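You operate a simulated robot arm through the tools that you are given. There is no shell and no other tool. Be economical: measure what you need, move in short steps, check, and stop when the job is done.

The job below is to be done with a simulated robot arm. You get a single attempt, and the scene is never put back.

TASK
Roll a CEDAR label on to the bottle in the jig.
Fine: one run of the roller, the roller back, the label holder back in its stand, the bottle left in the jig. Set down upright: what you pick out.

The check looks at the end state, three seconds after you hand in, the way a careful person would. Anything else that was tipped, shoved, dropped, spilled or broken makes it a failure.

THE ROBOT
A 7-joint arm with a two-finger parallel gripper, fixed in place. Base frame: the origin is at the foot of the arm, x ahead of it, y to its left, z up; the work surface is at about z = 0.75. Lengths are in m, angles in degrees, forces in N, time in s.
With the tool pointing down near the work surface it reaches from about 0.3 to 0.68 m from the base axis. Its first joint turns from -66.0 to 66.0 degrees. Payload 1.57 kg.
The TCP is the grasp point between the finger pads, 0.03 m short of the fingertips. In the tool frame z runs along the fingers and y along their closing line. Largest opening 0.11 m; finger width 0.024, thickness 0.012; the body of the gripper, 0.048 by 0.112 m, starts 0.078 m behind the TCP.
Orientation is that of the tool frame in the base frame, as a unit quaternion [x, y, z, w]. With the fingers straight down and closing along the base's y, the tool's x points along the base's -x, its y along +y and its z along -z.

THE INTERFACE
- The arm moves only by the tool jog_arm. Its argument "moves" is a list of rows, each an object (a shift or turn left out is 0, a gripper value left out holds the last) with "rotation": the turn, a rotation vector about the tool's x, y, z in units of 6 degrees (1.0 is 6 degrees), a list of three; "translation": the shift along the tool's x, y, z in units of 30 mm (1.0 is 30 mm), a list of three; "jaw": the gripper command, from -1 (shut) to 1 (fully open), values between in proportion. In form: [{"rotation": [rx, ry, rz], "translation": [x, y, z], "jaw": jaw}, ...]. A call has 1 to 8 rows; each row shifts and turns the commanded pose from where the row before left it, along the tool's axes as they then stand. A call with a number of a shift or a turn outside -1 to 1 is refused whole. A row lasts 0.2 s, in which the tool goes at most 0.05 m and 8.6 degrees; a call with a longer step from one row to the next is refused whole, and so is a gripper value outside its range. Where a pose cannot be reached the arm comes as near as it can. A force on the tool above 60 N (or 10 N above the force at the start of the call, whichever is more), or a blocked arm, ends the call early, and 0.2 s more pass. Each finger travels about 0.108 m/s and halts on what it meets, pressing with about 40 N; the grip force reading is that of the motor and also rises with nothing between the fingers. The clock runs only during rows and for 0.2 s after the last one: add rows that do not move to give the fingers time. The reply holds the time, the measured pose of the TCP, the force on the tool along the base axes, the opening and the grip force, in the units named above and with some noise, with the torque about the TCP (base axes, N m) and any sound that the robot's microphone picked up.
- Cameras (640 x 400 px; columns grow to the right, rows downward): "scene" is fixed at [0.1718, -0.4034, 1.3959]; the picture's right is [0.69, -0.73, 0.00], its down [-0.48, -0.45, -0.76] and it looks along [0.55, 0.52, -0.66] (base axes); focal length 317 px, centre (320, 200). "wrist" rides on the gripper at [0.07, 0.016, -0.141] in the tool frame; the picture's right is [-0.23, 0.97, 0.00], its down [-0.86, -0.20, -0.48] and it looks along [-0.47, -0.11, 0.88] (tool axes); focal length 222 px, centre (320, 200). There is no depth. A picture from a camera that has moved, and an enlarged one, comes with that camera's place and axes in the base frame and with its lens.
- capture(camera): a new picture of that camera. It takes no simulated time.
- enlarge(camera, box): a new picture of the part [left, top, right, bottom] of that camera's present view, enlarged. It takes no simulated time.
- job_done(): hands the job in; it is judged then, once.

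Go step by step. Nothing tells you positions but the pictures and the camera data: compare them with the known pose of the tool, close in by small moves and look again before you grip or let go. The budget is 120 turns and 84 pictures, counting those below and the enlarged ones. Unless the task says otherwise, let go and move clear before handing in, and close with one line.

The tools are called after "Request:" as name(argument=value, ...) on one line, values as JSON. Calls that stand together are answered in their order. jog_arm: Moves the arm, as the interface text tells. Its arguments: {"type":"object","properties":{"moves":{"type":"array"}},"required":["moves"]} The other tools are called the same way: capture (camera) takes a picture; enlarge (camera, box) takes an enlarged picture of a part of a camera's view; job_done () hands the job in.

At the start:

```text
t: 0.0
tcp_pos: [0.4712, 0.0615, 1.0552]
ee_rot: [0.0, 1.0, 0.0, 0.0]
wrist_force: [0.9, 0.8, -1.4]
moment: [0.0, 0.02, -0.01]
finger_gap: 0.11
finger_force: 0.0
```

scene: 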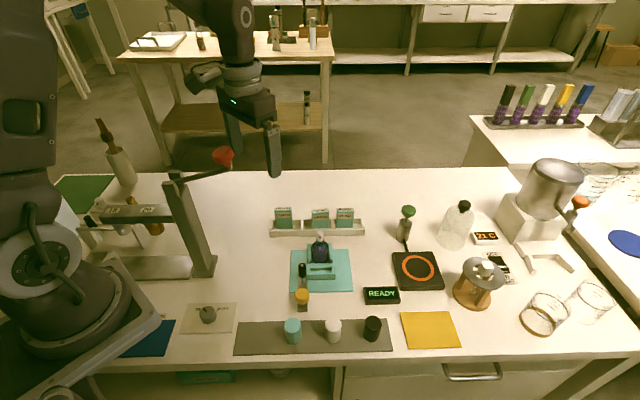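
wrist: 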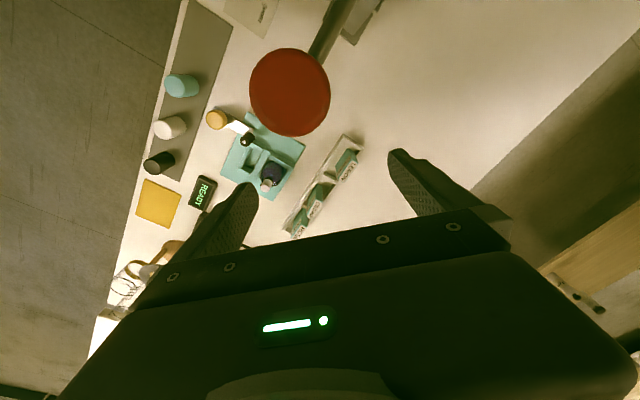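

I see a teal jig with a bottle, a stand with three label holders behind it, and a row of caps in front. I'll enlarge those areas to read the labels and find the roller.

Request:
enlarge(camera="scene", box=[260, 195, 380, 270])

Request:
enlarge(camera="scene", box=[270, 225, 430, 325])

Request:
enlarge(camera="scene", box=[80, 120, 400, 360])

Request:
enlarge(camera="wrist", box=[200, 90, 380, 250])

```text
5.33 times, centred on (320, 232) of scene
camera zoom: at [0.1718, -0.4034, 1.3959], right [0.69, -0.73, 0.0], down [-0.48, -0.45, -0.76], along [0.55, 0.52, -0.66], focal length 1689 px, centre (320, 27)
```

zoom: 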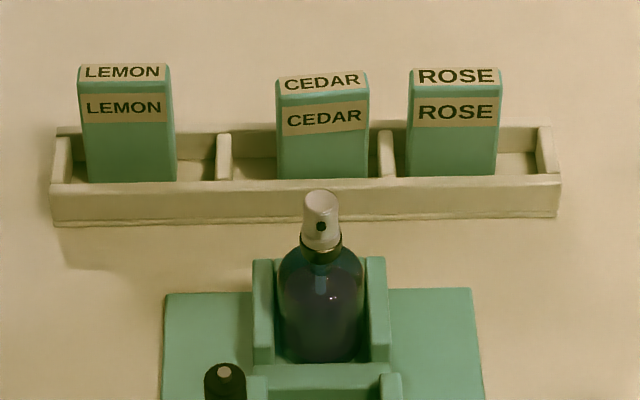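

```text
4.00 times, centred on (350, 275) of scene
camera zoom: at [0.1718, -0.4034, 1.3959], right [0.69, -0.73, 0.0], down [-0.48, -0.45, -0.76], along [0.55, 0.52, -0.66], focal length 1267 px, centre (200, -100)
```

zoom: 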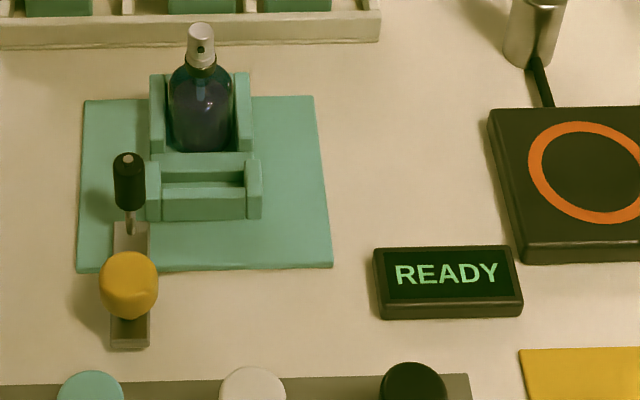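

```text
1.67 times, centred on (240, 240) of scene
camera zoom: at [0.1718, -0.4034, 1.3959], right [0.69, -0.73, 0.0], down [-0.48, -0.45, -0.76], along [0.55, 0.52, -0.66], focal length 528 px, centre (453, 133)
```

zoom: 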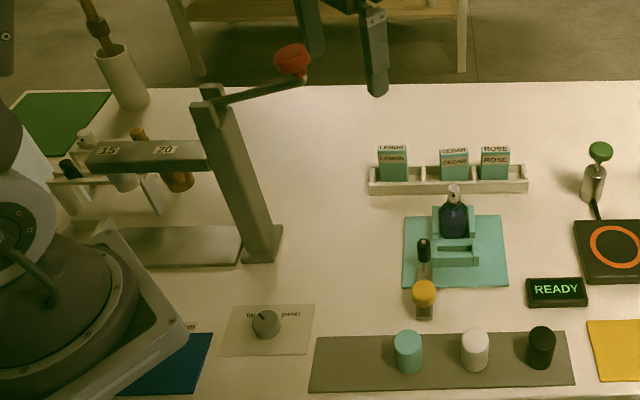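

```text
2.50 times, centred on (290, 170) of wrist
camera zoom: at [0.4006, 0.0764, 1.1967], right [0.23, 0.97, 0.0], down [0.86, -0.2, 0.48], along [0.47, -0.11, -0.88], focal length 555 px, centre (395, 275)
```

zoom: 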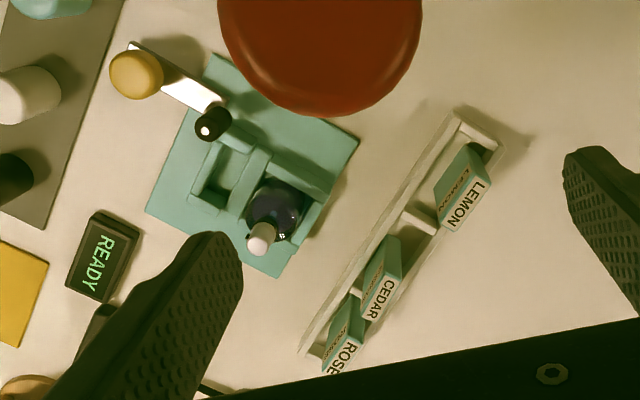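

The CEDAR holder is the middle one; the jig has a pocket in front of the bottle, with a small rail carrying a black knob and a yellow knob. I'll look closer at that mechanism, the READY display and the other unknowns.

Request:
enlarge(camera="scene", box=[285, 255, 349, 315])

Request:
enlarge(camera="wrist", box=[195, 95, 305, 205])

Request:
enlarge(camera="scene", box=[280, 222, 360, 282])

```text
6.67 times, centred on (317, 285) of scene
camera zoom: at [0.1718, -0.4034, 1.3959], right [0.69, -0.73, 0.0], down [-0.48, -0.45, -0.76], along [0.55, 0.52, -0.66], focal length 2111 px, centre (340, -367)
```

zoom: 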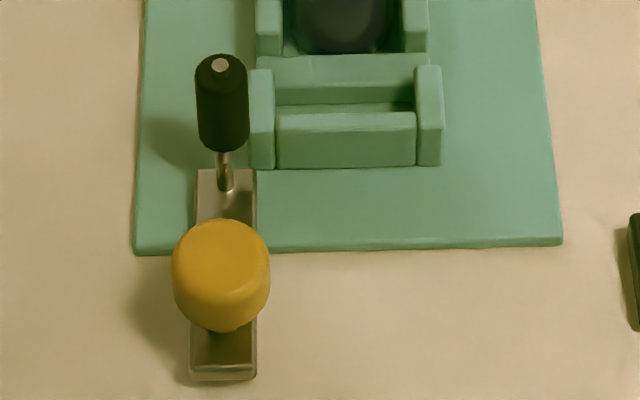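

```text
3.64 times, centred on (250, 150) of wrist
camera zoom: at [0.4006, 0.0764, 1.1967], right [0.23, 0.97, 0.0], down [0.86, -0.2, 0.48], along [0.47, -0.11, -0.88], focal length 808 px, centre (574, 382)
```

zoom: 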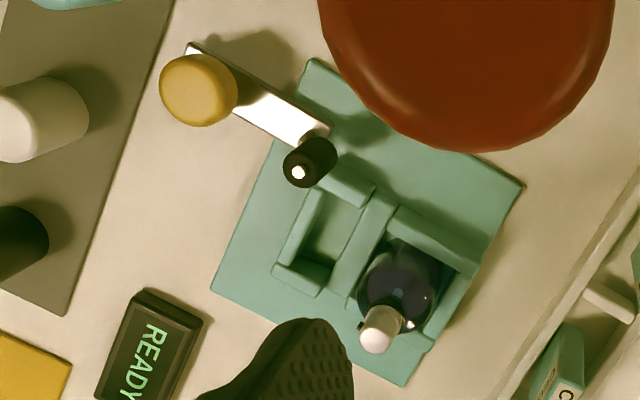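

```text
6.67 times, centred on (320, 252) of scene
camera zoom: at [0.1718, -0.4034, 1.3959], right [0.69, -0.73, 0.0], down [-0.48, -0.45, -0.76], along [0.55, 0.52, -0.66], focal length 2111 px, centre (320, -147)
```

zoom: 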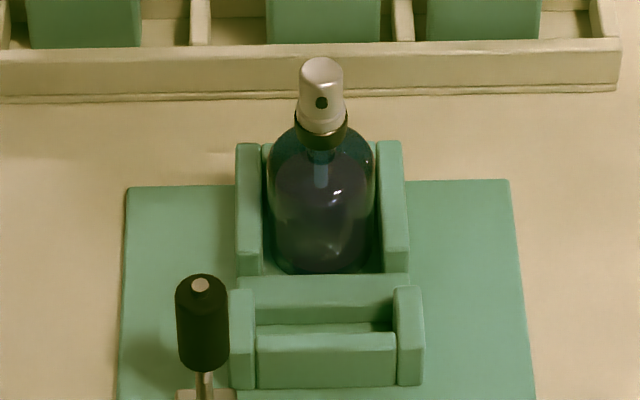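

The roller is the black cylinder with the yellow knob as its handle; the jig is turned about 45° and the pocket sits just before the bottle. The red lever knob is near the gripper, so first I move off to the right, then turn to line up with the jig.

Request:
jog_arm(moves=[{"translation": [-0.4, -1, 0], "jaw": 1}, {"translation": [-0.4, -1, 0]}, {"translation": [0, -1, 0]}, {"translation": [0, -1, 0]}, {"translation": [0, -1, 0]}])

Request:
jog_arm(moves=[{"rotation": [0, 0, -0.9375]}, {"rotation": [0, 0, -0.9375]}, {"rotation": [0, 0, -0.9375]}, {"rotation": [0, 0, -0.9375]}, {"rotation": [0, 0, -0.9375]}, {"rotation": [0, 0, -0.9375]}, {"rotation": [0, 0, -0.9375]}, {"rotation": [0, 0, -0.9375]}])

Request:
capture(camera="wrist")

Request:
capture(camera="scene")

```text
t: 1.2
tcp_pos: [0.4942, -0.0906, 1.0551]
ee_rot: [0.0, 1.0, 0.0, 0.0]
wrist_force: [-0.1, -0.5, 0.7]
moment: [-0.01, 0.0, 0.01]
finger_gap: 0.11
finger_force: 0.1
```

```text
t: 3.0
tcp_pos: [0.4949, -0.0882, 1.0563]
ee_rot: [-0.383, 0.924, 0.0, 0.0]
wrist_force: [0.2, 0.5, 0.3]
moment: [0.0, 0.02, 0.01]
finger_gap: 0.11
finger_force: 0.0
```

```text
74 pictures are left
camera wrist: at [0.4335, -0.1275, 1.1966], right [-0.53, 0.85, 0.0], down [0.74, 0.46, 0.48], along [0.41, 0.25, -0.88], focal length 222 px, centre (320, 200)
```

wrist: 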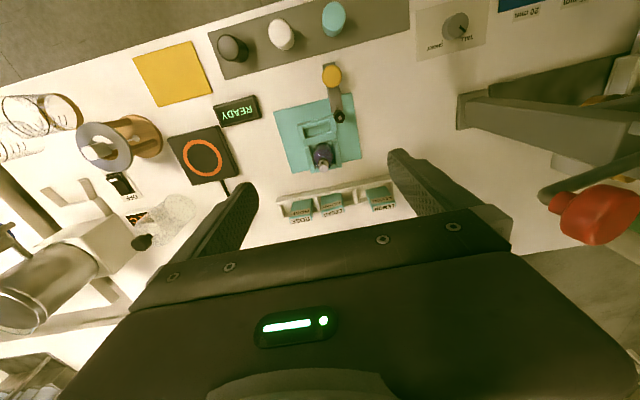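

```text
73 pictures are left
```

scene: 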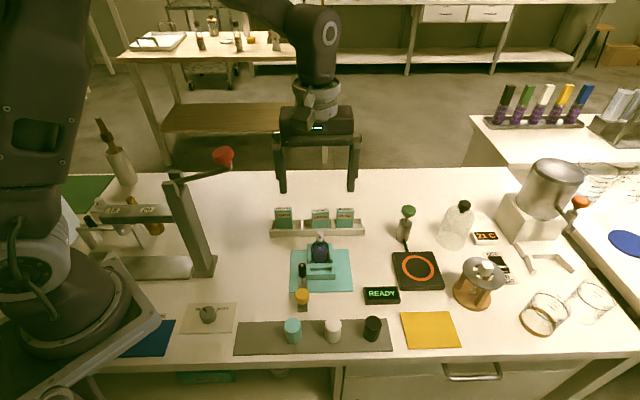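

The gripper is now aligned and clear. I zoom on the wrist view of the jig and stand, and on the dial plate to know whether it matters.

Request:
enlarge(camera="wrist", box=[260, 60, 400, 220])

Request:
enlarge(camera="scene", box=[110, 290, 250, 370])

```text
2.50 times, centred on (330, 140) of wrist
camera zoom: at [0.4335, -0.1275, 1.1966], right [-0.53, 0.85, 0.0], down [0.74, 0.46, 0.48], along [0.41, 0.25, -0.88], focal length 555 px, centre (295, 350)
```

zoom: 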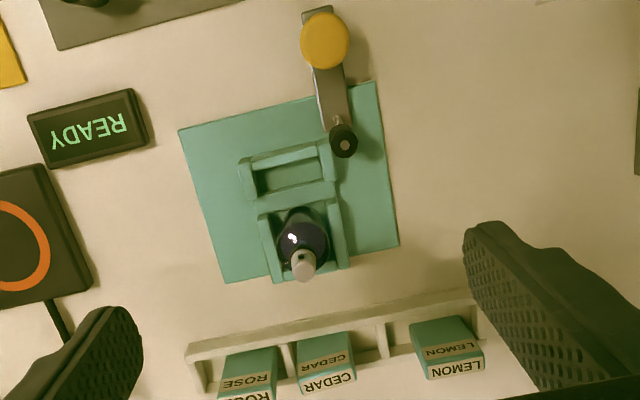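

```text
4.57 times, centred on (180, 330) of scene
camera zoom: at [0.1718, -0.4034, 1.3959], right [0.69, -0.73, 0.0], down [-0.48, -0.45, -0.76], along [0.55, 0.52, -0.66], focal length 1448 px, centre (960, -394)
```

zoom: 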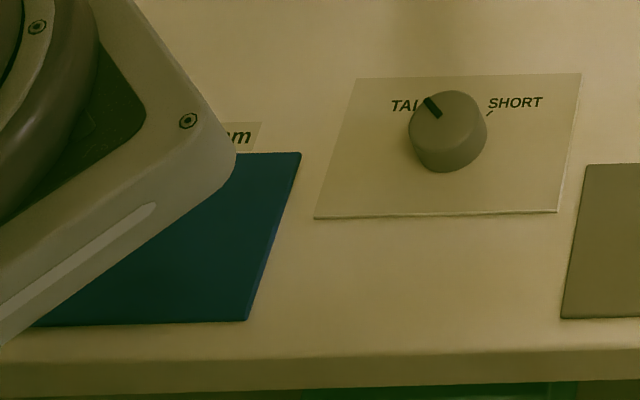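

The CEDAR holder's top is at about (0.618, 0.016, 0.822), turned a few degrees from the stand, with a narrow gap to ROSE. I go above it for a closer look.

Request:
jog_arm(moves=[{"translation": [-0.89, -0.075, 0.75]}, {"translation": [-0.89, -0.075, 0.75]}, {"translation": [-0.89, -0.075, 0.75]}, {"translation": [-0.89, -0.075, 0.75]}, {"translation": [-0.89, -0.075, 0.75]}, {"translation": [-0.89, -0.075, 0.75]}, {"jaw": -0.1}, {}])

Request:
capture(camera="wrist")

Request:
enlarge(camera="scene", box=[230, 130, 410, 270])

```text
t: 4.8
tcp_pos: [0.6174, 0.0151, 0.9221]
ee_rot: [-0.382, 0.924, 0.0, 0.0]
wrist_force: [0.5, -0.5, 0.2]
moment: [0.0, -0.01, 0.01]
finger_gap: 0.0495
finger_force: 0.1
```

```text
70 pictures are left
camera wrist: at [0.556, -0.0232, 1.062], right [-0.53, 0.85, 0.0], down [0.75, 0.46, 0.48], along [0.41, 0.25, -0.88], focal length 222 px, centre (320, 200)
```

wrist: 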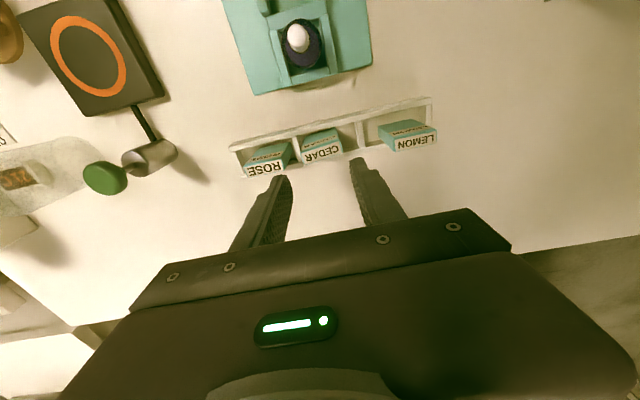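

```text
2.86 times, centred on (320, 200) of scene
camera zoom: at [0.1718, -0.4033, 1.3959], right [0.69, -0.73, 0.0], down [-0.48, -0.45, -0.76], along [0.55, 0.52, -0.66], focal length 905 px, centre (320, 200)
```

zoom: 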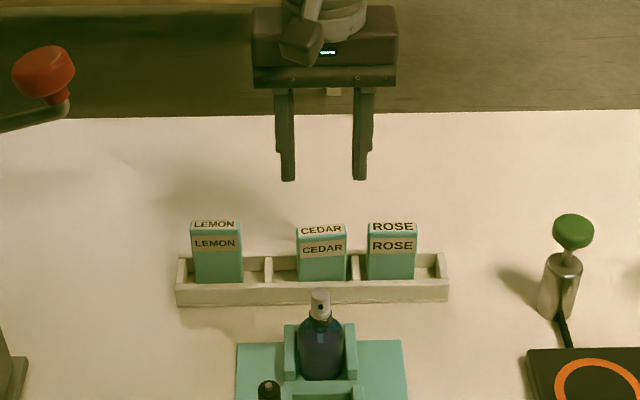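

The tool is above the stand with the jaws set near 50 mm. I enlarge the wrist view to measure the holder's yaw and the side gaps.

Request:
enlarge(camera="wrist", box=[220, 90, 440, 227])

Request:
enlarge(camera="wrist", box=[280, 110, 370, 180])

```text
2.91 times, centred on (330, 158) of wrist
camera zoom: at [0.556, -0.0232, 1.062], right [-0.53, 0.85, 0.0], down [0.75, 0.46, 0.48], along [0.41, 0.25, -0.88], focal length 646 px, centre (291, 321)
```

zoom: 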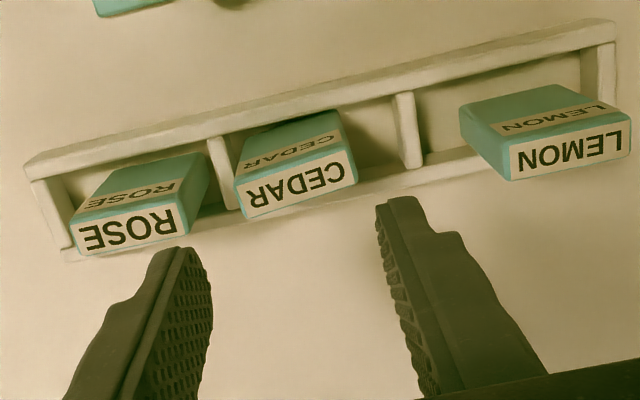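

```text
5.71 times, centred on (325, 145) of wrist
camera zoom: at [0.556, -0.0232, 1.062], right [-0.53, 0.85, 0.0], down [0.75, 0.46, 0.48], along [0.41, 0.25, -0.88], focal length 1269 px, centre (291, 514)
```

zoom: 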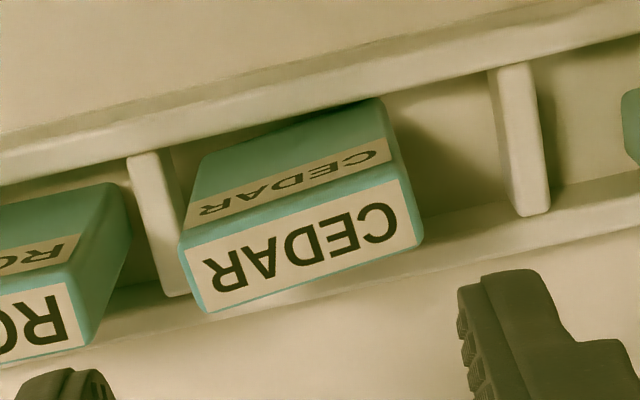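

CEDAR's top is centred at about (0.616, 0.016), turned some 4.5° further than the tool, with about 23 mm to ROSE. I turn to match, descend halfway, and check.

Request:
jog_arm(moves=[{"rotation": [0, 0, -0.75], "translation": [0, 0.055, 0], "jaw": -0.05}, {"translation": [0, 0, 0.95]}, {"translation": [0, 0, 0.95]}, {}])

Request:
enlarge(camera="wrist", box=[220, 90, 440, 227])

Request:
enlarge(camera="scene", box=[260, 160, 380, 250])

```text
t: 5.8
tcp_pos: [0.6185, 0.016, 0.8644]
ee_rot: [-0.419, 0.908, 0.0, 0.0]
wrist_force: [0.3, 0.4, 0.3]
moment: [0.03, 0.0, 0.0]
finger_gap: 0.0521
finger_force: 0.1
```

```text
2.91 times, centred on (330, 158) of wrist
camera zoom: at [0.5594, -0.0275, 1.0043], right [-0.59, 0.81, 0.0], down [0.71, 0.52, 0.48], along [0.39, 0.28, -0.88], focal length 646 px, centre (291, 321)
```

zoom: 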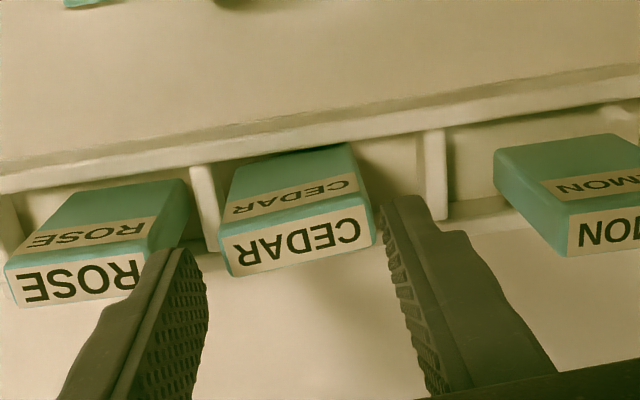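

```text
4.44 times, centred on (320, 205) of scene
camera zoom: at [0.1718, -0.4034, 1.3959], right [0.69, -0.73, 0.0], down [-0.48, -0.45, -0.76], along [0.55, 0.52, -0.66], focal length 1407 px, centre (320, 178)
```

zoom: 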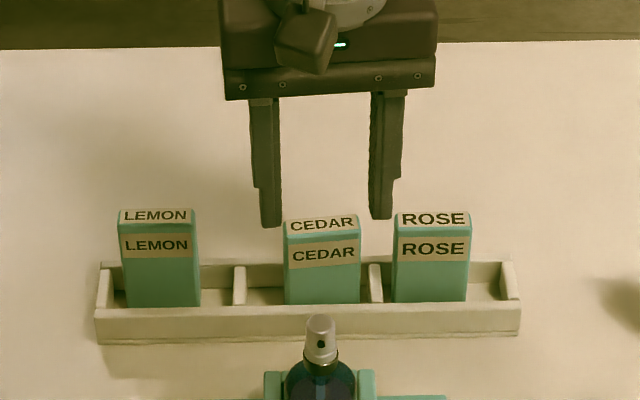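

Both fingers line up either side of CEDAR. I nudge 1–2 mm, go down to grip height and close.

Request:
jog_arm(moves=[{"translation": [0.07, 0.045, 0.5]}, {"translation": [0, 0, 0.55]}, {"translation": [0, 0, 0.5]}, {}])

Request:
enlarge(camera="wrist", box=[220, 110, 440, 247])

Request:
enlarge(camera="scene", box=[260, 160, 380, 250])

```text
t: 6.8
tcp_pos: [0.6153, 0.0145, 0.8186]
ee_rot: [-0.418, 0.909, -0.001, 0.0]
wrist_force: [-0.5, -0.2, -0.1]
moment: [-0.02, 0.01, -0.01]
finger_gap: 0.0518
finger_force: 0.1
```

```text
2.91 times, centred on (330, 178) of wrist
camera zoom: at [0.5568, -0.0285, 0.9587], right [-0.59, 0.81, 0.0], down [0.71, 0.52, 0.48], along [0.39, 0.28, -0.88], focal length 646 px, centre (291, 262)
```

zoom: 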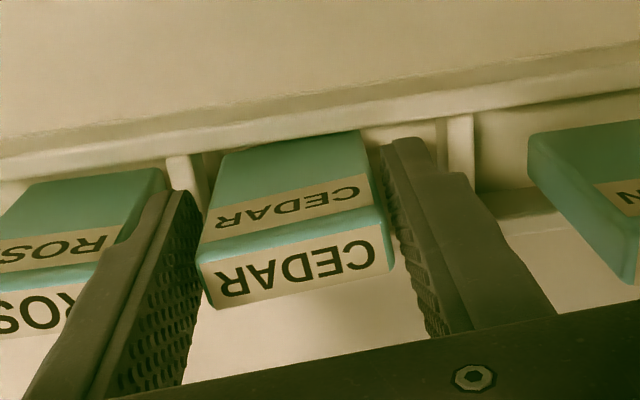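

```text
4.44 times, centred on (320, 205) of scene
camera zoom: at [0.1718, -0.4033, 1.3959], right [0.69, -0.73, 0.0], down [-0.48, -0.45, -0.76], along [0.55, 0.52, -0.66], focal length 1407 px, centre (320, 178)
```

zoom: 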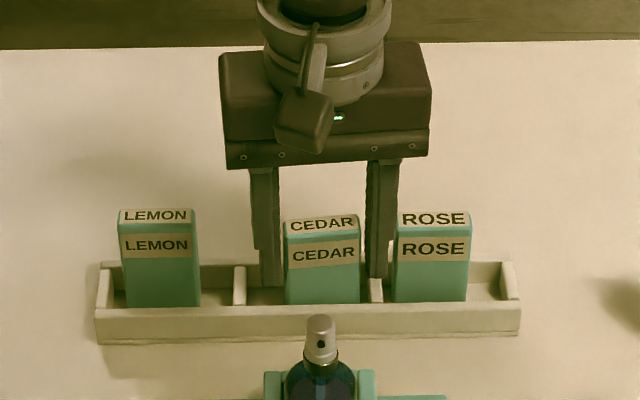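

The fingers straddle CEDAR evenly with clearance to ROSE. I close the jaws.

Request:
jog_arm(moves=[{"jaw": -0.15}, {"jaw": -0.3}, {"jaw": -0.4}, {"jaw": -0.4}])

Request:
enlarge(camera="wrist", box=[220, 110, 440, 247])

```text
t: 7.8
tcp_pos: [0.6143, 0.0156, 0.8183]
ee_rot: [-0.418, 0.908, 0.0, 0.0]
wrist_force: [-0.9, -0.7, 0.3]
moment: [-0.02, -0.01, -0.02]
finger_gap: 0.0452
finger_force: 40.3
```

```text
2.91 times, centred on (330, 178) of wrist
camera zoom: at [0.5567, -0.0285, 0.9588], right [-0.59, 0.81, 0.0], down [0.71, 0.52, 0.48], along [0.39, 0.28, -0.88], focal length 646 px, centre (291, 262)
```

zoom: 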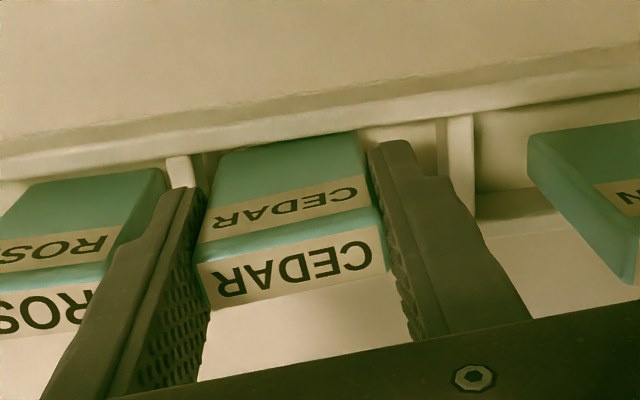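

CEDAR is held (45 mm, 40 N). I lift it straight up, above the bottle's height, and check.

Request:
jog_arm(moves=[{"translation": [0, 0, -0.5]}, {"translation": [0, 0, -1]}, {"translation": [0, 0, -1]}, {"translation": [0, 0, -1]}, {"translation": [0, 0, -1]}, {"translation": [0, 0, -1]}, {}])

Request:
capture(camera="wrist")

Request:
capture(camera="scene")

```text
t: 9.4
tcp_pos: [0.6142, 0.0138, 0.983]
ee_rot: [-0.418, 0.908, 0.0, 0.0]
wrist_force: [0.5, -0.1, -0.1]
moment: [0.0, -0.02, 0.0]
finger_gap: 0.0451
finger_force: 39.7
```

```text
61 pictures are left
camera wrist: at [0.557, -0.0286, 1.1237], right [-0.59, 0.81, 0.0], down [0.71, 0.52, 0.48], along [0.39, 0.28, -0.88], focal length 222 px, centre (320, 200)
```

wrist: 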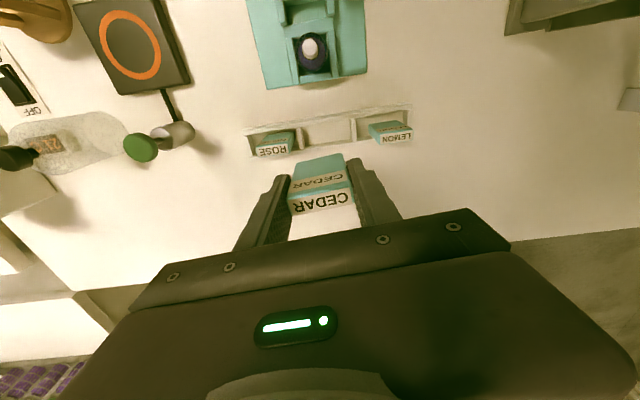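

```text
60 pictures are left
```

scene: 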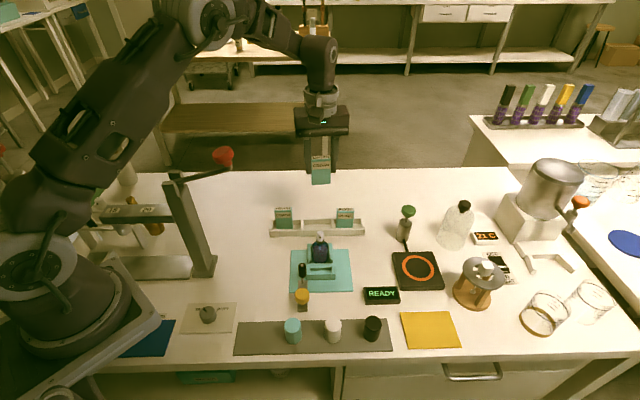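

The holder is clear. I move toward the jig, stopping over the bottle with the camera looking straight on to the pocket, and square the tool to 45°.

Request:
jog_arm(moves=[{"translation": [1, 0.125, 0]}, {"translation": [1, 0.125, 0]}, {"translation": [1, 0.125, 0]}, {"rotation": [0, 0, 0.75]}, {}])

Request:
capture(camera="wrist")

Request:
enlarge(camera="wrist", box=[255, 60, 385, 170])

Request:
enlarge(camera="scene", box=[280, 232, 350, 312])

```text
t: 10.6
tcp_pos: [0.5468, -0.046, 0.9819]
ee_rot: [-0.382, 0.924, 0.0, 0.0]
wrist_force: [-0.6, 0.8, -0.2]
moment: [0.0, 0.01, -0.01]
finger_gap: 0.0452
finger_force: 39.6
```

```text
59 pictures are left
camera wrist: at [0.4857, -0.0848, 1.1232], right [-0.53, 0.85, 0.0], down [0.75, 0.46, 0.48], along [0.41, 0.25, -0.88], focal length 222 px, centre (320, 200)
```

wrist: 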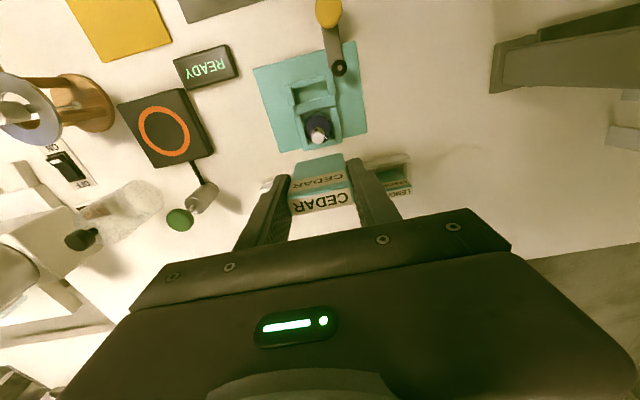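

```text
3.64 times, centred on (320, 115) of wrist
camera zoom: at [0.4857, -0.0848, 1.1232], right [-0.53, 0.85, 0.0], down [0.75, 0.46, 0.48], along [0.41, 0.25, -0.88], focal length 808 px, centre (320, 509)
```

zoom: 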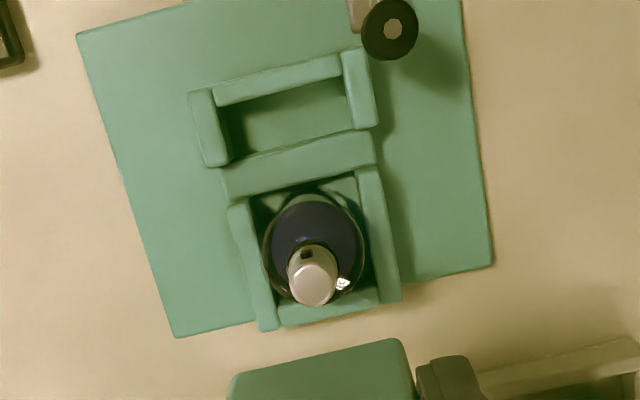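

```text
5.00 times, centred on (315, 272) of scene
camera zoom: at [0.1718, -0.4034, 1.3959], right [0.69, -0.73, 0.0], down [-0.48, -0.45, -0.76], along [0.55, 0.52, -0.66], focal length 1583 px, centre (345, -160)
```

zoom: 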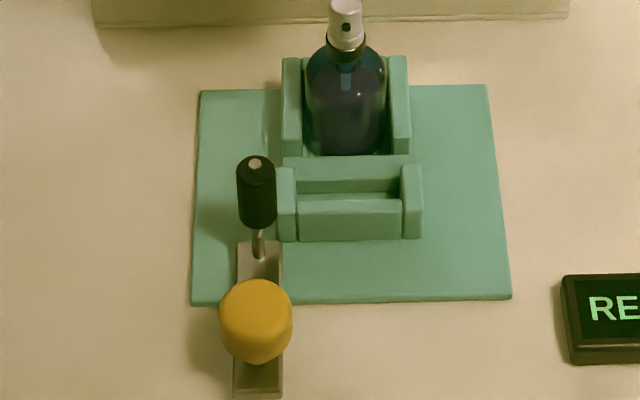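

The pocket is centred at about (0.507, -0.086), walls about z 0.78. With the present grip the left finger would brush the roller, so I'll put the holder back in its slot and regrip with the fingers shifted about 7 mm toward its rear.

Request:
jog_arm(moves=[{"rotation": [0, 0, -0.75]}, {"translation": [-1, -0.125, 0]}, {"translation": [-1, -0.125, 0]}, {"translation": [-1, -0.125, 0]}, {"translation": [0, 0, 1]}, {"translation": [0, 0, 1]}, {"translation": [0, 0, 1]}, {}])

Request:
enlarge(camera="scene", box=[260, 160, 380, 250])

Request:
enlarge(camera="wrist", box=[220, 90, 440, 227])

```text
t: 12.4
tcp_pos: [0.6135, 0.0154, 0.8928]
ee_rot: [-0.418, 0.908, -0.001, 0.0]
wrist_force: [0.4, 0.3, -0.2]
moment: [-0.03, -0.01, 0.03]
finger_gap: 0.0454
finger_force: 40.1
```

```text
4.44 times, centred on (320, 205) of scene
camera zoom: at [0.1718, -0.4034, 1.3959], right [0.69, -0.73, 0.0], down [-0.48, -0.45, -0.76], along [0.55, 0.52, -0.66], focal length 1407 px, centre (320, 178)
```

zoom: 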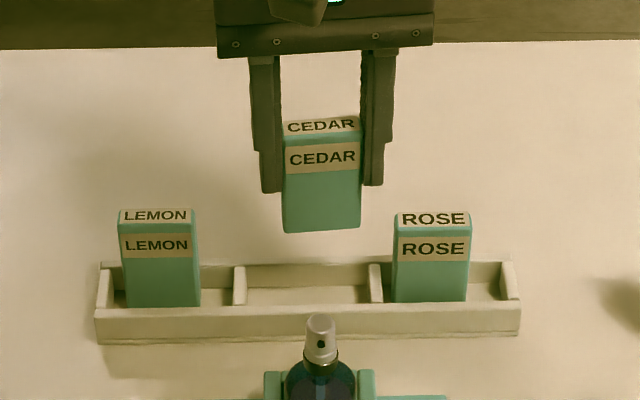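

```text
2.91 times, centred on (330, 158) of wrist
camera zoom: at [0.5554, -0.0281, 1.0338], right [-0.59, 0.81, 0.0], down [0.71, 0.52, 0.48], along [0.39, 0.28, -0.88], focal length 646 px, centre (291, 321)
```

zoom: 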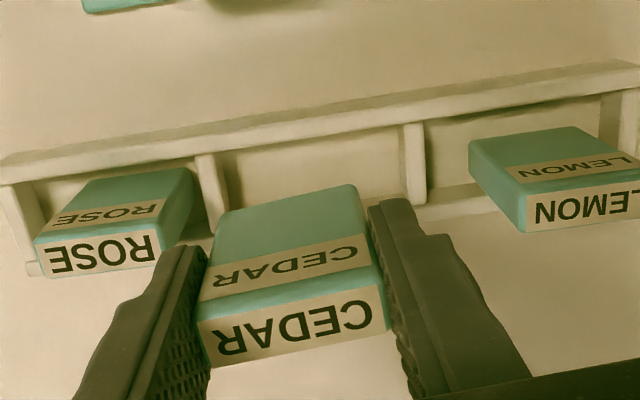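

The holder is back above its slot. I lower it to its old height and watch the force.

Request:
jog_arm(moves=[{"translation": [0, 0, 0.9]}, {"translation": [0, 0, 0.9]}, {"translation": [0, 0, 0.45]}, {"translation": [0, 0, 0.15]}, {}])

```text
t: 13.6
tcp_pos: [0.6125, 0.0151, 0.8203]
ee_rot: [-0.418, 0.908, 0.0, 0.0]
wrist_force: [0.1, -0.6, -0.2]
moment: [0.0, -0.02, -0.01]
finger_gap: 0.0449
finger_force: 40.2
```

No contact yet, about 2–3 mm remain. I ease down further.

Request:
jog_arm(moves=[{"translation": [0, 0, 0.05]}, {"translation": [0, 0, 0.04]}, {}])

Request:
enlarge(camera="scene", box=[260, 160, 380, 250])

```text
t: 14.4
tcp_pos: [0.614, 0.0159, 0.8183]
ee_rot: [-0.419, 0.908, 0.0, -0.001]
wrist_force: [0.3, 0.4, -0.6]
moment: [0.0, -0.02, 0.01]
finger_gap: 0.045
finger_force: 40.4
```

```text
4.44 times, centred on (320, 205) of scene
camera zoom: at [0.1718, -0.4034, 1.3959], right [0.69, -0.73, 0.0], down [-0.48, -0.45, -0.76], along [0.55, 0.52, -0.66], focal length 1407 px, centre (320, 178)
```

zoom: 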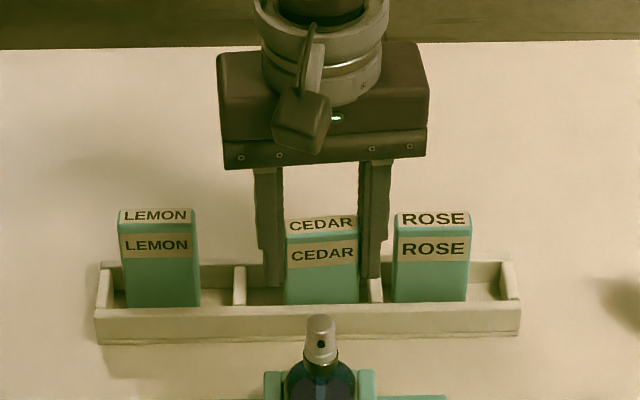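

The holder stands in its slot as before. I open slightly, shift the fingers 7 mm to the rear along its sides, and look.

Request:
jog_arm(moves=[{"jaw": -0.12}, {"jaw": -0.07}, {}, {"translation": [-0.12, 0, 0]}, {"translation": [-0.12, 0, 0]}, {}])

Request:
enlarge(camera="wrist", box=[220, 110, 440, 247])

```text
t: 15.8
tcp_pos: [0.618, 0.021, 0.8174]
ee_rot: [-0.419, 0.908, 0.0, 0.0]
wrist_force: [0.4, -1.2, -0.1]
moment: [0.04, 0.04, 0.03]
finger_gap: 0.0513
finger_force: 0.0
```

```text
2.91 times, centred on (330, 178) of wrist
camera zoom: at [0.5608, -0.0226, 0.9587], right [-0.59, 0.81, 0.0], down [0.71, 0.52, 0.48], along [0.39, 0.28, -0.88], focal length 646 px, centre (291, 262)
```

zoom: 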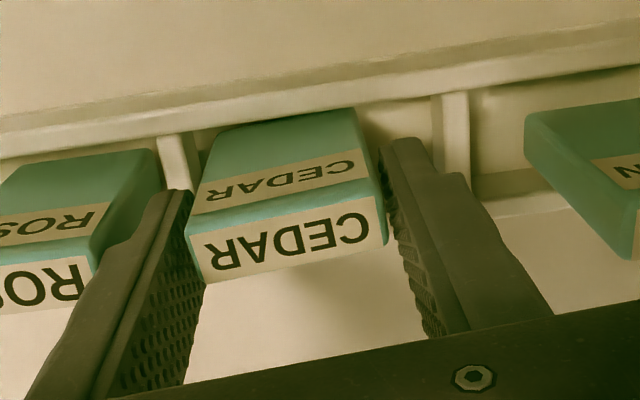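

The fingers now sit about 5 mm rearward of the holder's centre, as wanted. I close and lift.

Request:
jog_arm(moves=[{"jaw": -0.15}, {"jaw": -0.3}, {"jaw": -0.4}, {}, {}])

Request:
jog_arm(moves=[{"translation": [0, 0, -0.5]}, {"translation": [0, 0, -1]}, {"translation": [0, 0, -1]}, {"translation": [0, 0, -1]}, {"translation": [0, 0, -1]}, {"translation": [0, 0, -1]}, {}])

Request:
enlarge(camera="wrist", box=[220, 110, 440, 247])

```text
t: 17.0
tcp_pos: [0.6181, 0.021, 0.8183]
ee_rot: [-0.419, 0.908, 0.0, 0.001]
wrist_force: [0.1, 0.5, 0.7]
moment: [0.02, 0.01, 0.02]
finger_gap: 0.045
finger_force: 39.8
```

```text
t: 18.6
tcp_pos: [0.619, 0.0207, 0.9848]
ee_rot: [-0.419, 0.908, 0.0, 0.0]
wrist_force: [-1.1, 0.4, -1.0]
moment: [-0.03, 0.0, -0.03]
finger_gap: 0.0451
finger_force: 39.9
```

```text
2.91 times, centred on (330, 178) of wrist
camera zoom: at [0.56, -0.0227, 1.1254], right [-0.59, 0.81, 0.0], down [0.71, 0.52, 0.48], along [0.39, 0.28, -0.88], focal length 646 px, centre (291, 262)
```

zoom: 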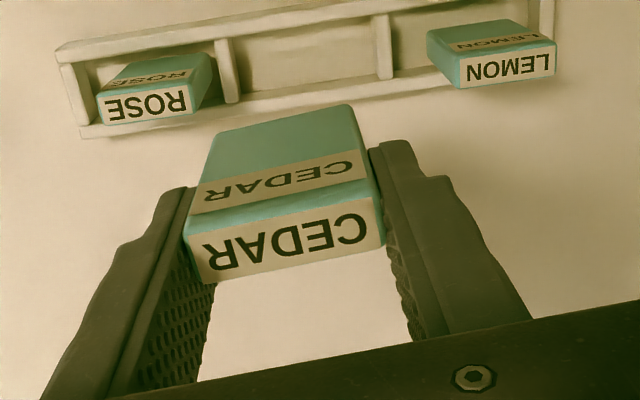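

CEDAR is lifted again. I carry it over the bottle to above the pocket and square it to the jig.

Request:
jog_arm(moves=[{"translation": [0.992, 0.098, 0]}, {"translation": [0.992, 0.098, 0]}, {"translation": [0.992, 0.098, 0]}, {"translation": [0.992, 0.098, 0]}, {"translation": [0.992, 0.098, 0]}, {"rotation": [0, 0, 0.75]}, {}])

Request:
enlarge(camera="wrist", box=[220, 70, 440, 207])

Request:
enlarge(camera="scene", box=[260, 180, 380, 300])

```text
t: 20.2
tcp_pos: [0.5109, -0.0854, 0.9827]
ee_rot: [-0.382, 0.924, 0.0, 0.001]
wrist_force: [0.0, 0.5, -0.6]
moment: [0.0, -0.02, 0.01]
finger_gap: 0.0452
finger_force: 40.1
```

```text
2.91 times, centred on (330, 138) of wrist
camera zoom: at [0.4499, -0.1224, 1.1239], right [-0.53, 0.85, 0.0], down [0.75, 0.46, 0.48], along [0.41, 0.25, -0.88], focal length 646 px, centre (291, 379)
```

zoom: 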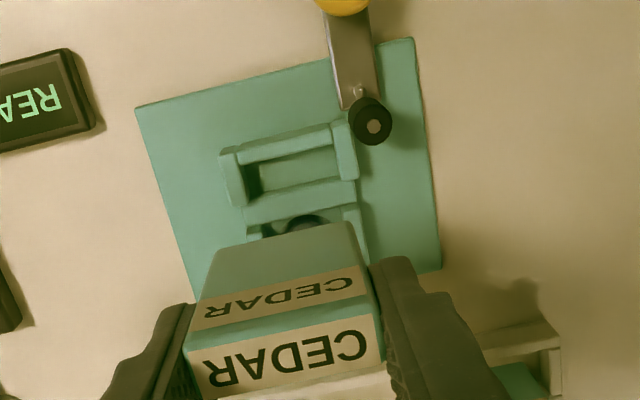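

```text
3.33 times, centred on (320, 240) of scene
camera zoom: at [0.1718, -0.4034, 1.3959], right [0.69, -0.73, 0.0], down [-0.48, -0.45, -0.76], along [0.55, 0.52, -0.66], focal length 1056 px, centre (320, 67)
```

zoom: 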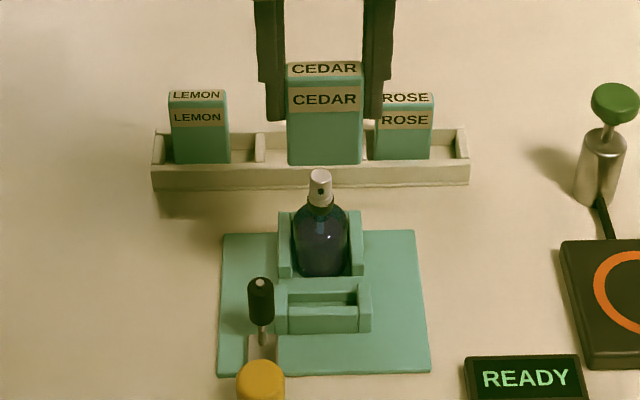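

Holder and pocket are lined up to about a millimetre in both views, and the bottle is clear behind. I descend to just above the pocket walls and look again.

Request:
jog_arm(moves=[{"translation": [0.03, 0, 0.9]}, {"translation": [0, 0, 0.9]}, {"translation": [0, 0, 0.9]}, {"translation": [0, 0, 0.9]}, {"translation": [0, 0, 0.4]}, {}])

Request:
enlarge(camera="wrist", box=[240, 70, 400, 190])

Request:
enlarge(camera="scene", box=[285, 220, 355, 290])

```text
t: 21.6
tcp_pos: [0.5097, -0.0849, 0.8625]
ee_rot: [-0.383, 0.924, 0.0, 0.0]
wrist_force: [-0.2, -0.1, -1.7]
moment: [0.03, 0.0, 0.0]
finger_gap: 0.0451
finger_force: 40.0
```

```text
3.33 times, centred on (320, 130) of wrist
camera zoom: at [0.4482, -0.1227, 1.0041], right [-0.53, 0.85, 0.0], down [0.75, 0.46, 0.48], along [0.41, 0.25, -0.88], focal length 740 px, centre (320, 433)
```

zoom: 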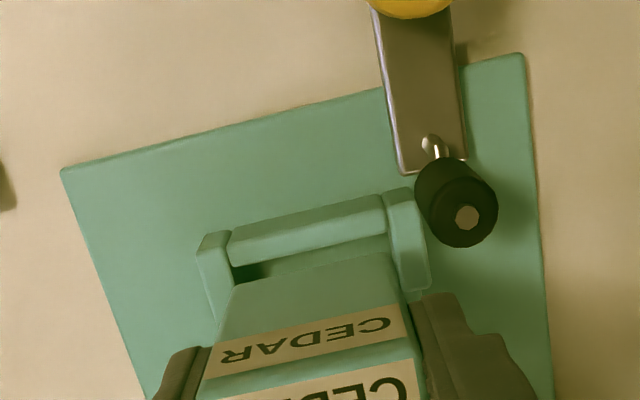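

```text
5.71 times, centred on (320, 255) of scene
camera zoom: at [0.1718, -0.4034, 1.3959], right [0.69, -0.73, 0.0], down [-0.48, -0.45, -0.76], along [0.55, 0.52, -0.66], focal length 1810 px, centre (320, -114)
```

zoom: 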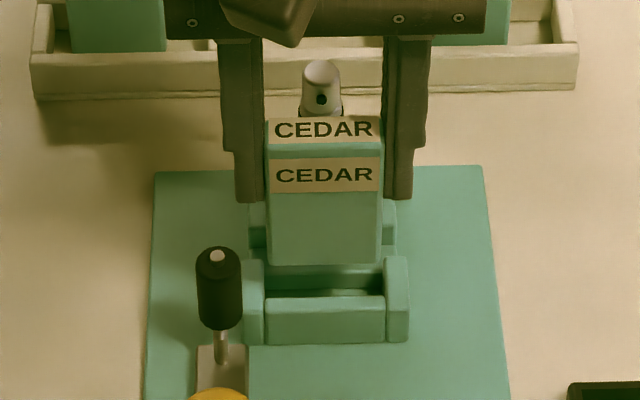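

Sideways it is centred; front clearance looks about 1 mm, so I shift 1.2 mm rearward and lower the holder into the pocket mouth.

Request:
jog_arm(moves=[{"translation": [-0.04, 0, 0.3]}, {"translation": [0, 0, 0.4]}, {"translation": [0, 0, 0.3]}, {}])

Request:
enlarge(camera="wrist", box=[240, 70, 400, 190])

Request:
enlarge(camera="scene", box=[285, 220, 355, 290])

```text
t: 22.6
tcp_pos: [0.5113, -0.0845, 0.8329]
ee_rot: [-0.383, 0.924, 0.0, -0.001]
wrist_force: [-0.2, 0.8, 0.0]
moment: [0.02, -0.03, 0.04]
finger_gap: 0.0448
finger_force: 40.2
```

```text
3.33 times, centred on (320, 130) of wrist
camera zoom: at [0.4496, -0.1219, 0.9732], right [-0.53, 0.85, 0.0], down [0.75, 0.46, 0.48], along [0.41, 0.25, -0.88], focal length 740 px, centre (320, 433)
```

zoom: 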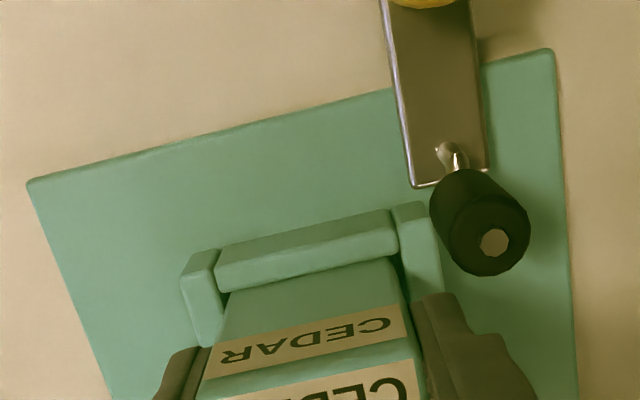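

```text
5.71 times, centred on (320, 255) of scene
camera zoom: at [0.1718, -0.4033, 1.3959], right [0.69, -0.73, 0.0], down [-0.48, -0.45, -0.76], along [0.55, 0.52, -0.66], focal length 1810 px, centre (320, -114)
```

zoom: 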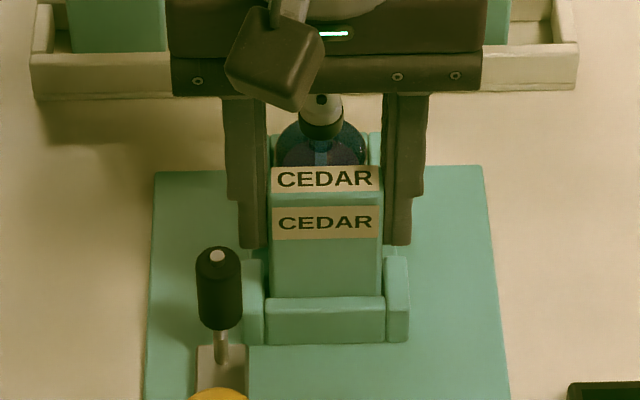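

It is entering the pocket freely and the finger is clear of the roller. I keep lowering gently to the floor.

Request:
jog_arm(moves=[{"translation": [0, 0, 0.2]}, {"translation": [0, 0, 0.15]}, {}])

Request:
enlarge(camera="scene", box=[285, 220, 355, 290])

```text
t: 23.4
tcp_pos: [0.5098, -0.0828, 0.8231]
ee_rot: [-0.383, 0.924, 0.0, 0.0]
wrist_force: [0.8, 0.2, -0.3]
moment: [0.01, -0.07, 0.04]
finger_gap: 0.0448
finger_force: 40.2
```

```text
5.71 times, centred on (320, 255) of scene
camera zoom: at [0.1718, -0.4033, 1.3959], right [0.69, -0.73, 0.0], down [-0.48, -0.45, -0.76], along [0.55, 0.52, -0.66], focal length 1810 px, centre (320, -114)
```

zoom: 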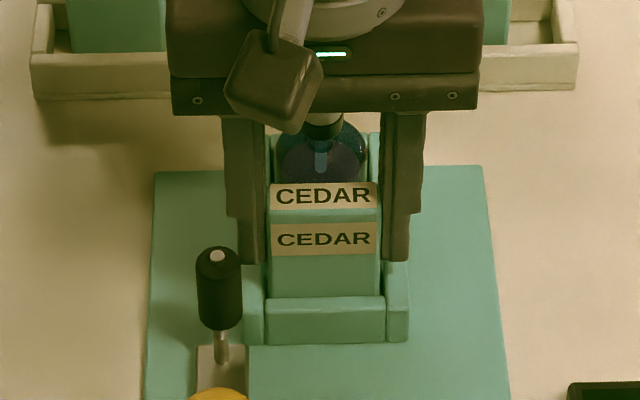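

Still free. A few more small steps down, watching the force.

Request:
jog_arm(moves=[{"translation": [0, 0, 0.07]}, {"translation": [0, 0, 0.06]}, {}])

Request:
jog_arm(moves=[{"translation": [0, 0, 0.05]}, {}])

```text
t: 24.2
tcp_pos: [0.5116, -0.0839, 0.8185]
ee_rot: [-0.383, 0.924, -0.001, 0.001]
wrist_force: [-6.4, 2.0, 25.6]
moment: [-0.02, 0.44, -0.02]
finger_gap: 0.0451
finger_force: 39.6
```

```text
t: 24.8
tcp_pos: [0.5111, -0.0818, 0.8169]
ee_rot: [-0.383, 0.924, -0.001, 0.002]
wrist_force: [-2.8, 1.8, 29.2]
moment: [-0.02, 0.27, -0.02]
finger_gap: 0.0452
finger_force: 39.7
```

It has met the floor (about 25–29 N). I ease back up a couple of mm of command, look, and then release.

Request:
jog_arm(moves=[{"translation": [0, 0, -0.06]}, {}])

Request:
enlarge(camera="wrist", box=[240, 70, 400, 190])

Request:
enlarge(camera="scene", box=[285, 220, 355, 290])

```text
t: 25.4
tcp_pos: [0.5108, -0.0826, 0.8182]
ee_rot: [-0.383, 0.924, 0.001, 0.0]
wrist_force: [0.8, 1.2, -1.5]
moment: [0.05, -0.07, 0.03]
finger_gap: 0.045
finger_force: 39.5
```

```text
3.33 times, centred on (320, 130) of wrist
camera zoom: at [0.4492, -0.1209, 0.9588], right [-0.53, 0.85, 0.0], down [0.75, 0.46, 0.48], along [0.41, 0.25, -0.88], focal length 740 px, centre (320, 433)
```

zoom: 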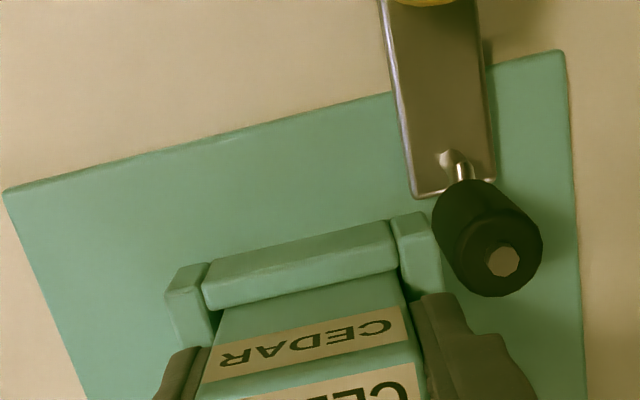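

```text
5.71 times, centred on (320, 255) of scene
camera zoom: at [0.1718, -0.4033, 1.3959], right [0.69, -0.73, 0.0], down [-0.48, -0.45, -0.76], along [0.55, 0.52, -0.66], focal length 1810 px, centre (320, -114)
```

zoom: 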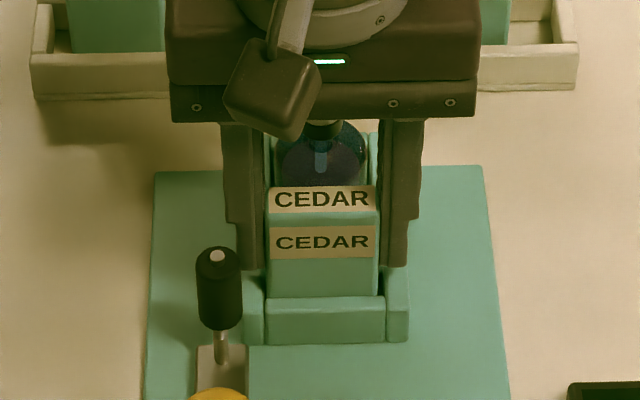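

CEDAR is seated in the pocket. I open a few mm and rise straight up.

Request:
jog_arm(moves=[{"jaw": -0.12}, {"jaw": -0.08}, {}, {"translation": [0, 0, -0.5]}, {"translation": [0, 0, -1]}, {"translation": [0, 0, -1]}, {"translation": [0, 0, -1]}, {}])

Request:
enlarge(camera="scene", box=[260, 215, 420, 315])

Request:
capture(camera="wrist")

```text
t: 27.2
tcp_pos: [0.5115, -0.0827, 0.9225]
ee_rot: [-0.383, 0.924, -0.001, 0.001]
wrist_force: [-0.7, 0.1, 0.3]
moment: [0.01, 0.0, 0.01]
finger_gap: 0.0507
finger_force: 0.1
```

```text
4.00 times, centred on (340, 265) of scene
camera zoom: at [0.1718, -0.4034, 1.3959], right [0.69, -0.73, 0.0], down [-0.48, -0.45, -0.76], along [0.55, 0.52, -0.66], focal length 1267 px, centre (240, -60)
```

zoom: 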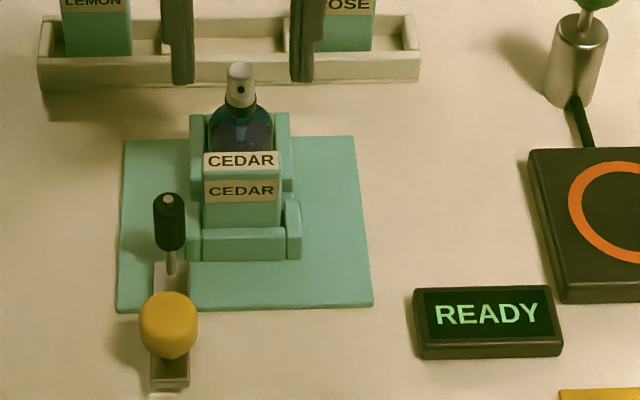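

```text
41 pictures are left
camera wrist: at [0.4501, -0.1206, 1.064], right [-0.53, 0.85, 0.0], down [0.75, 0.46, 0.48], along [0.41, 0.25, -0.88], focal length 222 px, centre (320, 200)
```

wrist: 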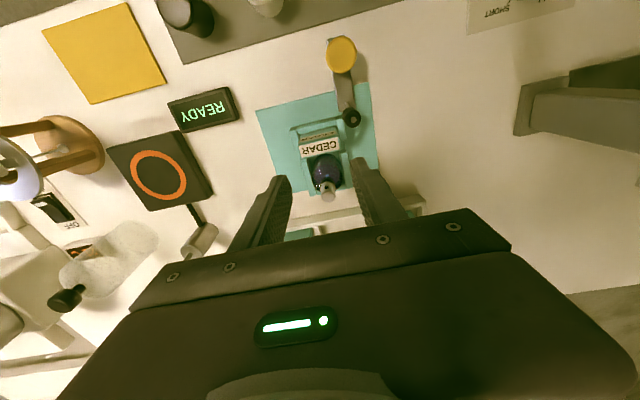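

CEDAR stands in the pocket, display says READY. The roller clears the pocket walls and faces the label, so its run is probably across; I go over the yellow knob to grip it and feel which way it slides.

Request:
jog_arm(moves=[{"translation": [0.943, 0.471, 0], "jaw": 0.1}, {"translation": [0.943, 0.471, 0]}, {"translation": [0.943, 0.471, 0]}, {"translation": [0, 0, 0.9]}, {"translation": [0, 0, 0.9]}, {}])

Request:
capture(camera="wrist")

Request:
enlarge(camera="scene", box=[250, 215, 370, 315])

```text
t: 28.6
tcp_pos: [0.4202, -0.1127, 0.8694]
ee_rot: [-0.382, 0.924, 0.0, 0.0]
wrist_force: [0.3, 0.0, 0.0]
moment: [0.02, -0.02, 0.0]
finger_gap: 0.0606
finger_force: 0.1
```

```text
40 pictures are left
camera wrist: at [0.3594, -0.1502, 1.0104], right [-0.53, 0.85, 0.0], down [0.75, 0.46, 0.48], along [0.41, 0.25, -0.88], focal length 222 px, centre (320, 200)
```

wrist: 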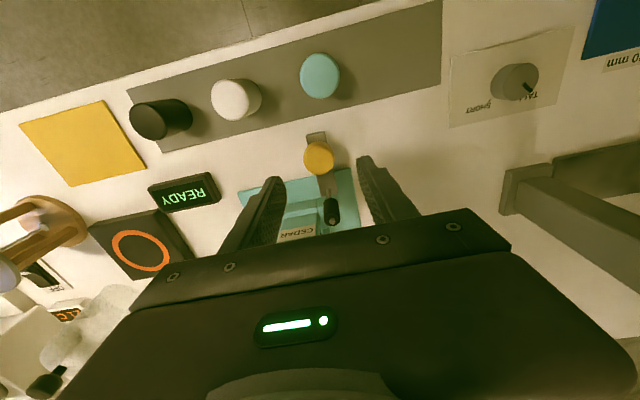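

```text
4.00 times, centred on (310, 265) of scene
camera zoom: at [0.1718, -0.4034, 1.3959], right [0.69, -0.73, 0.0], down [-0.48, -0.45, -0.76], along [0.55, 0.52, -0.66], focal length 1267 px, centre (360, -60)
```

zoom: 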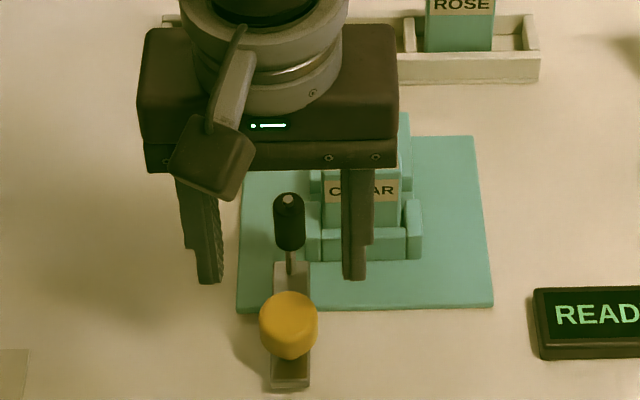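

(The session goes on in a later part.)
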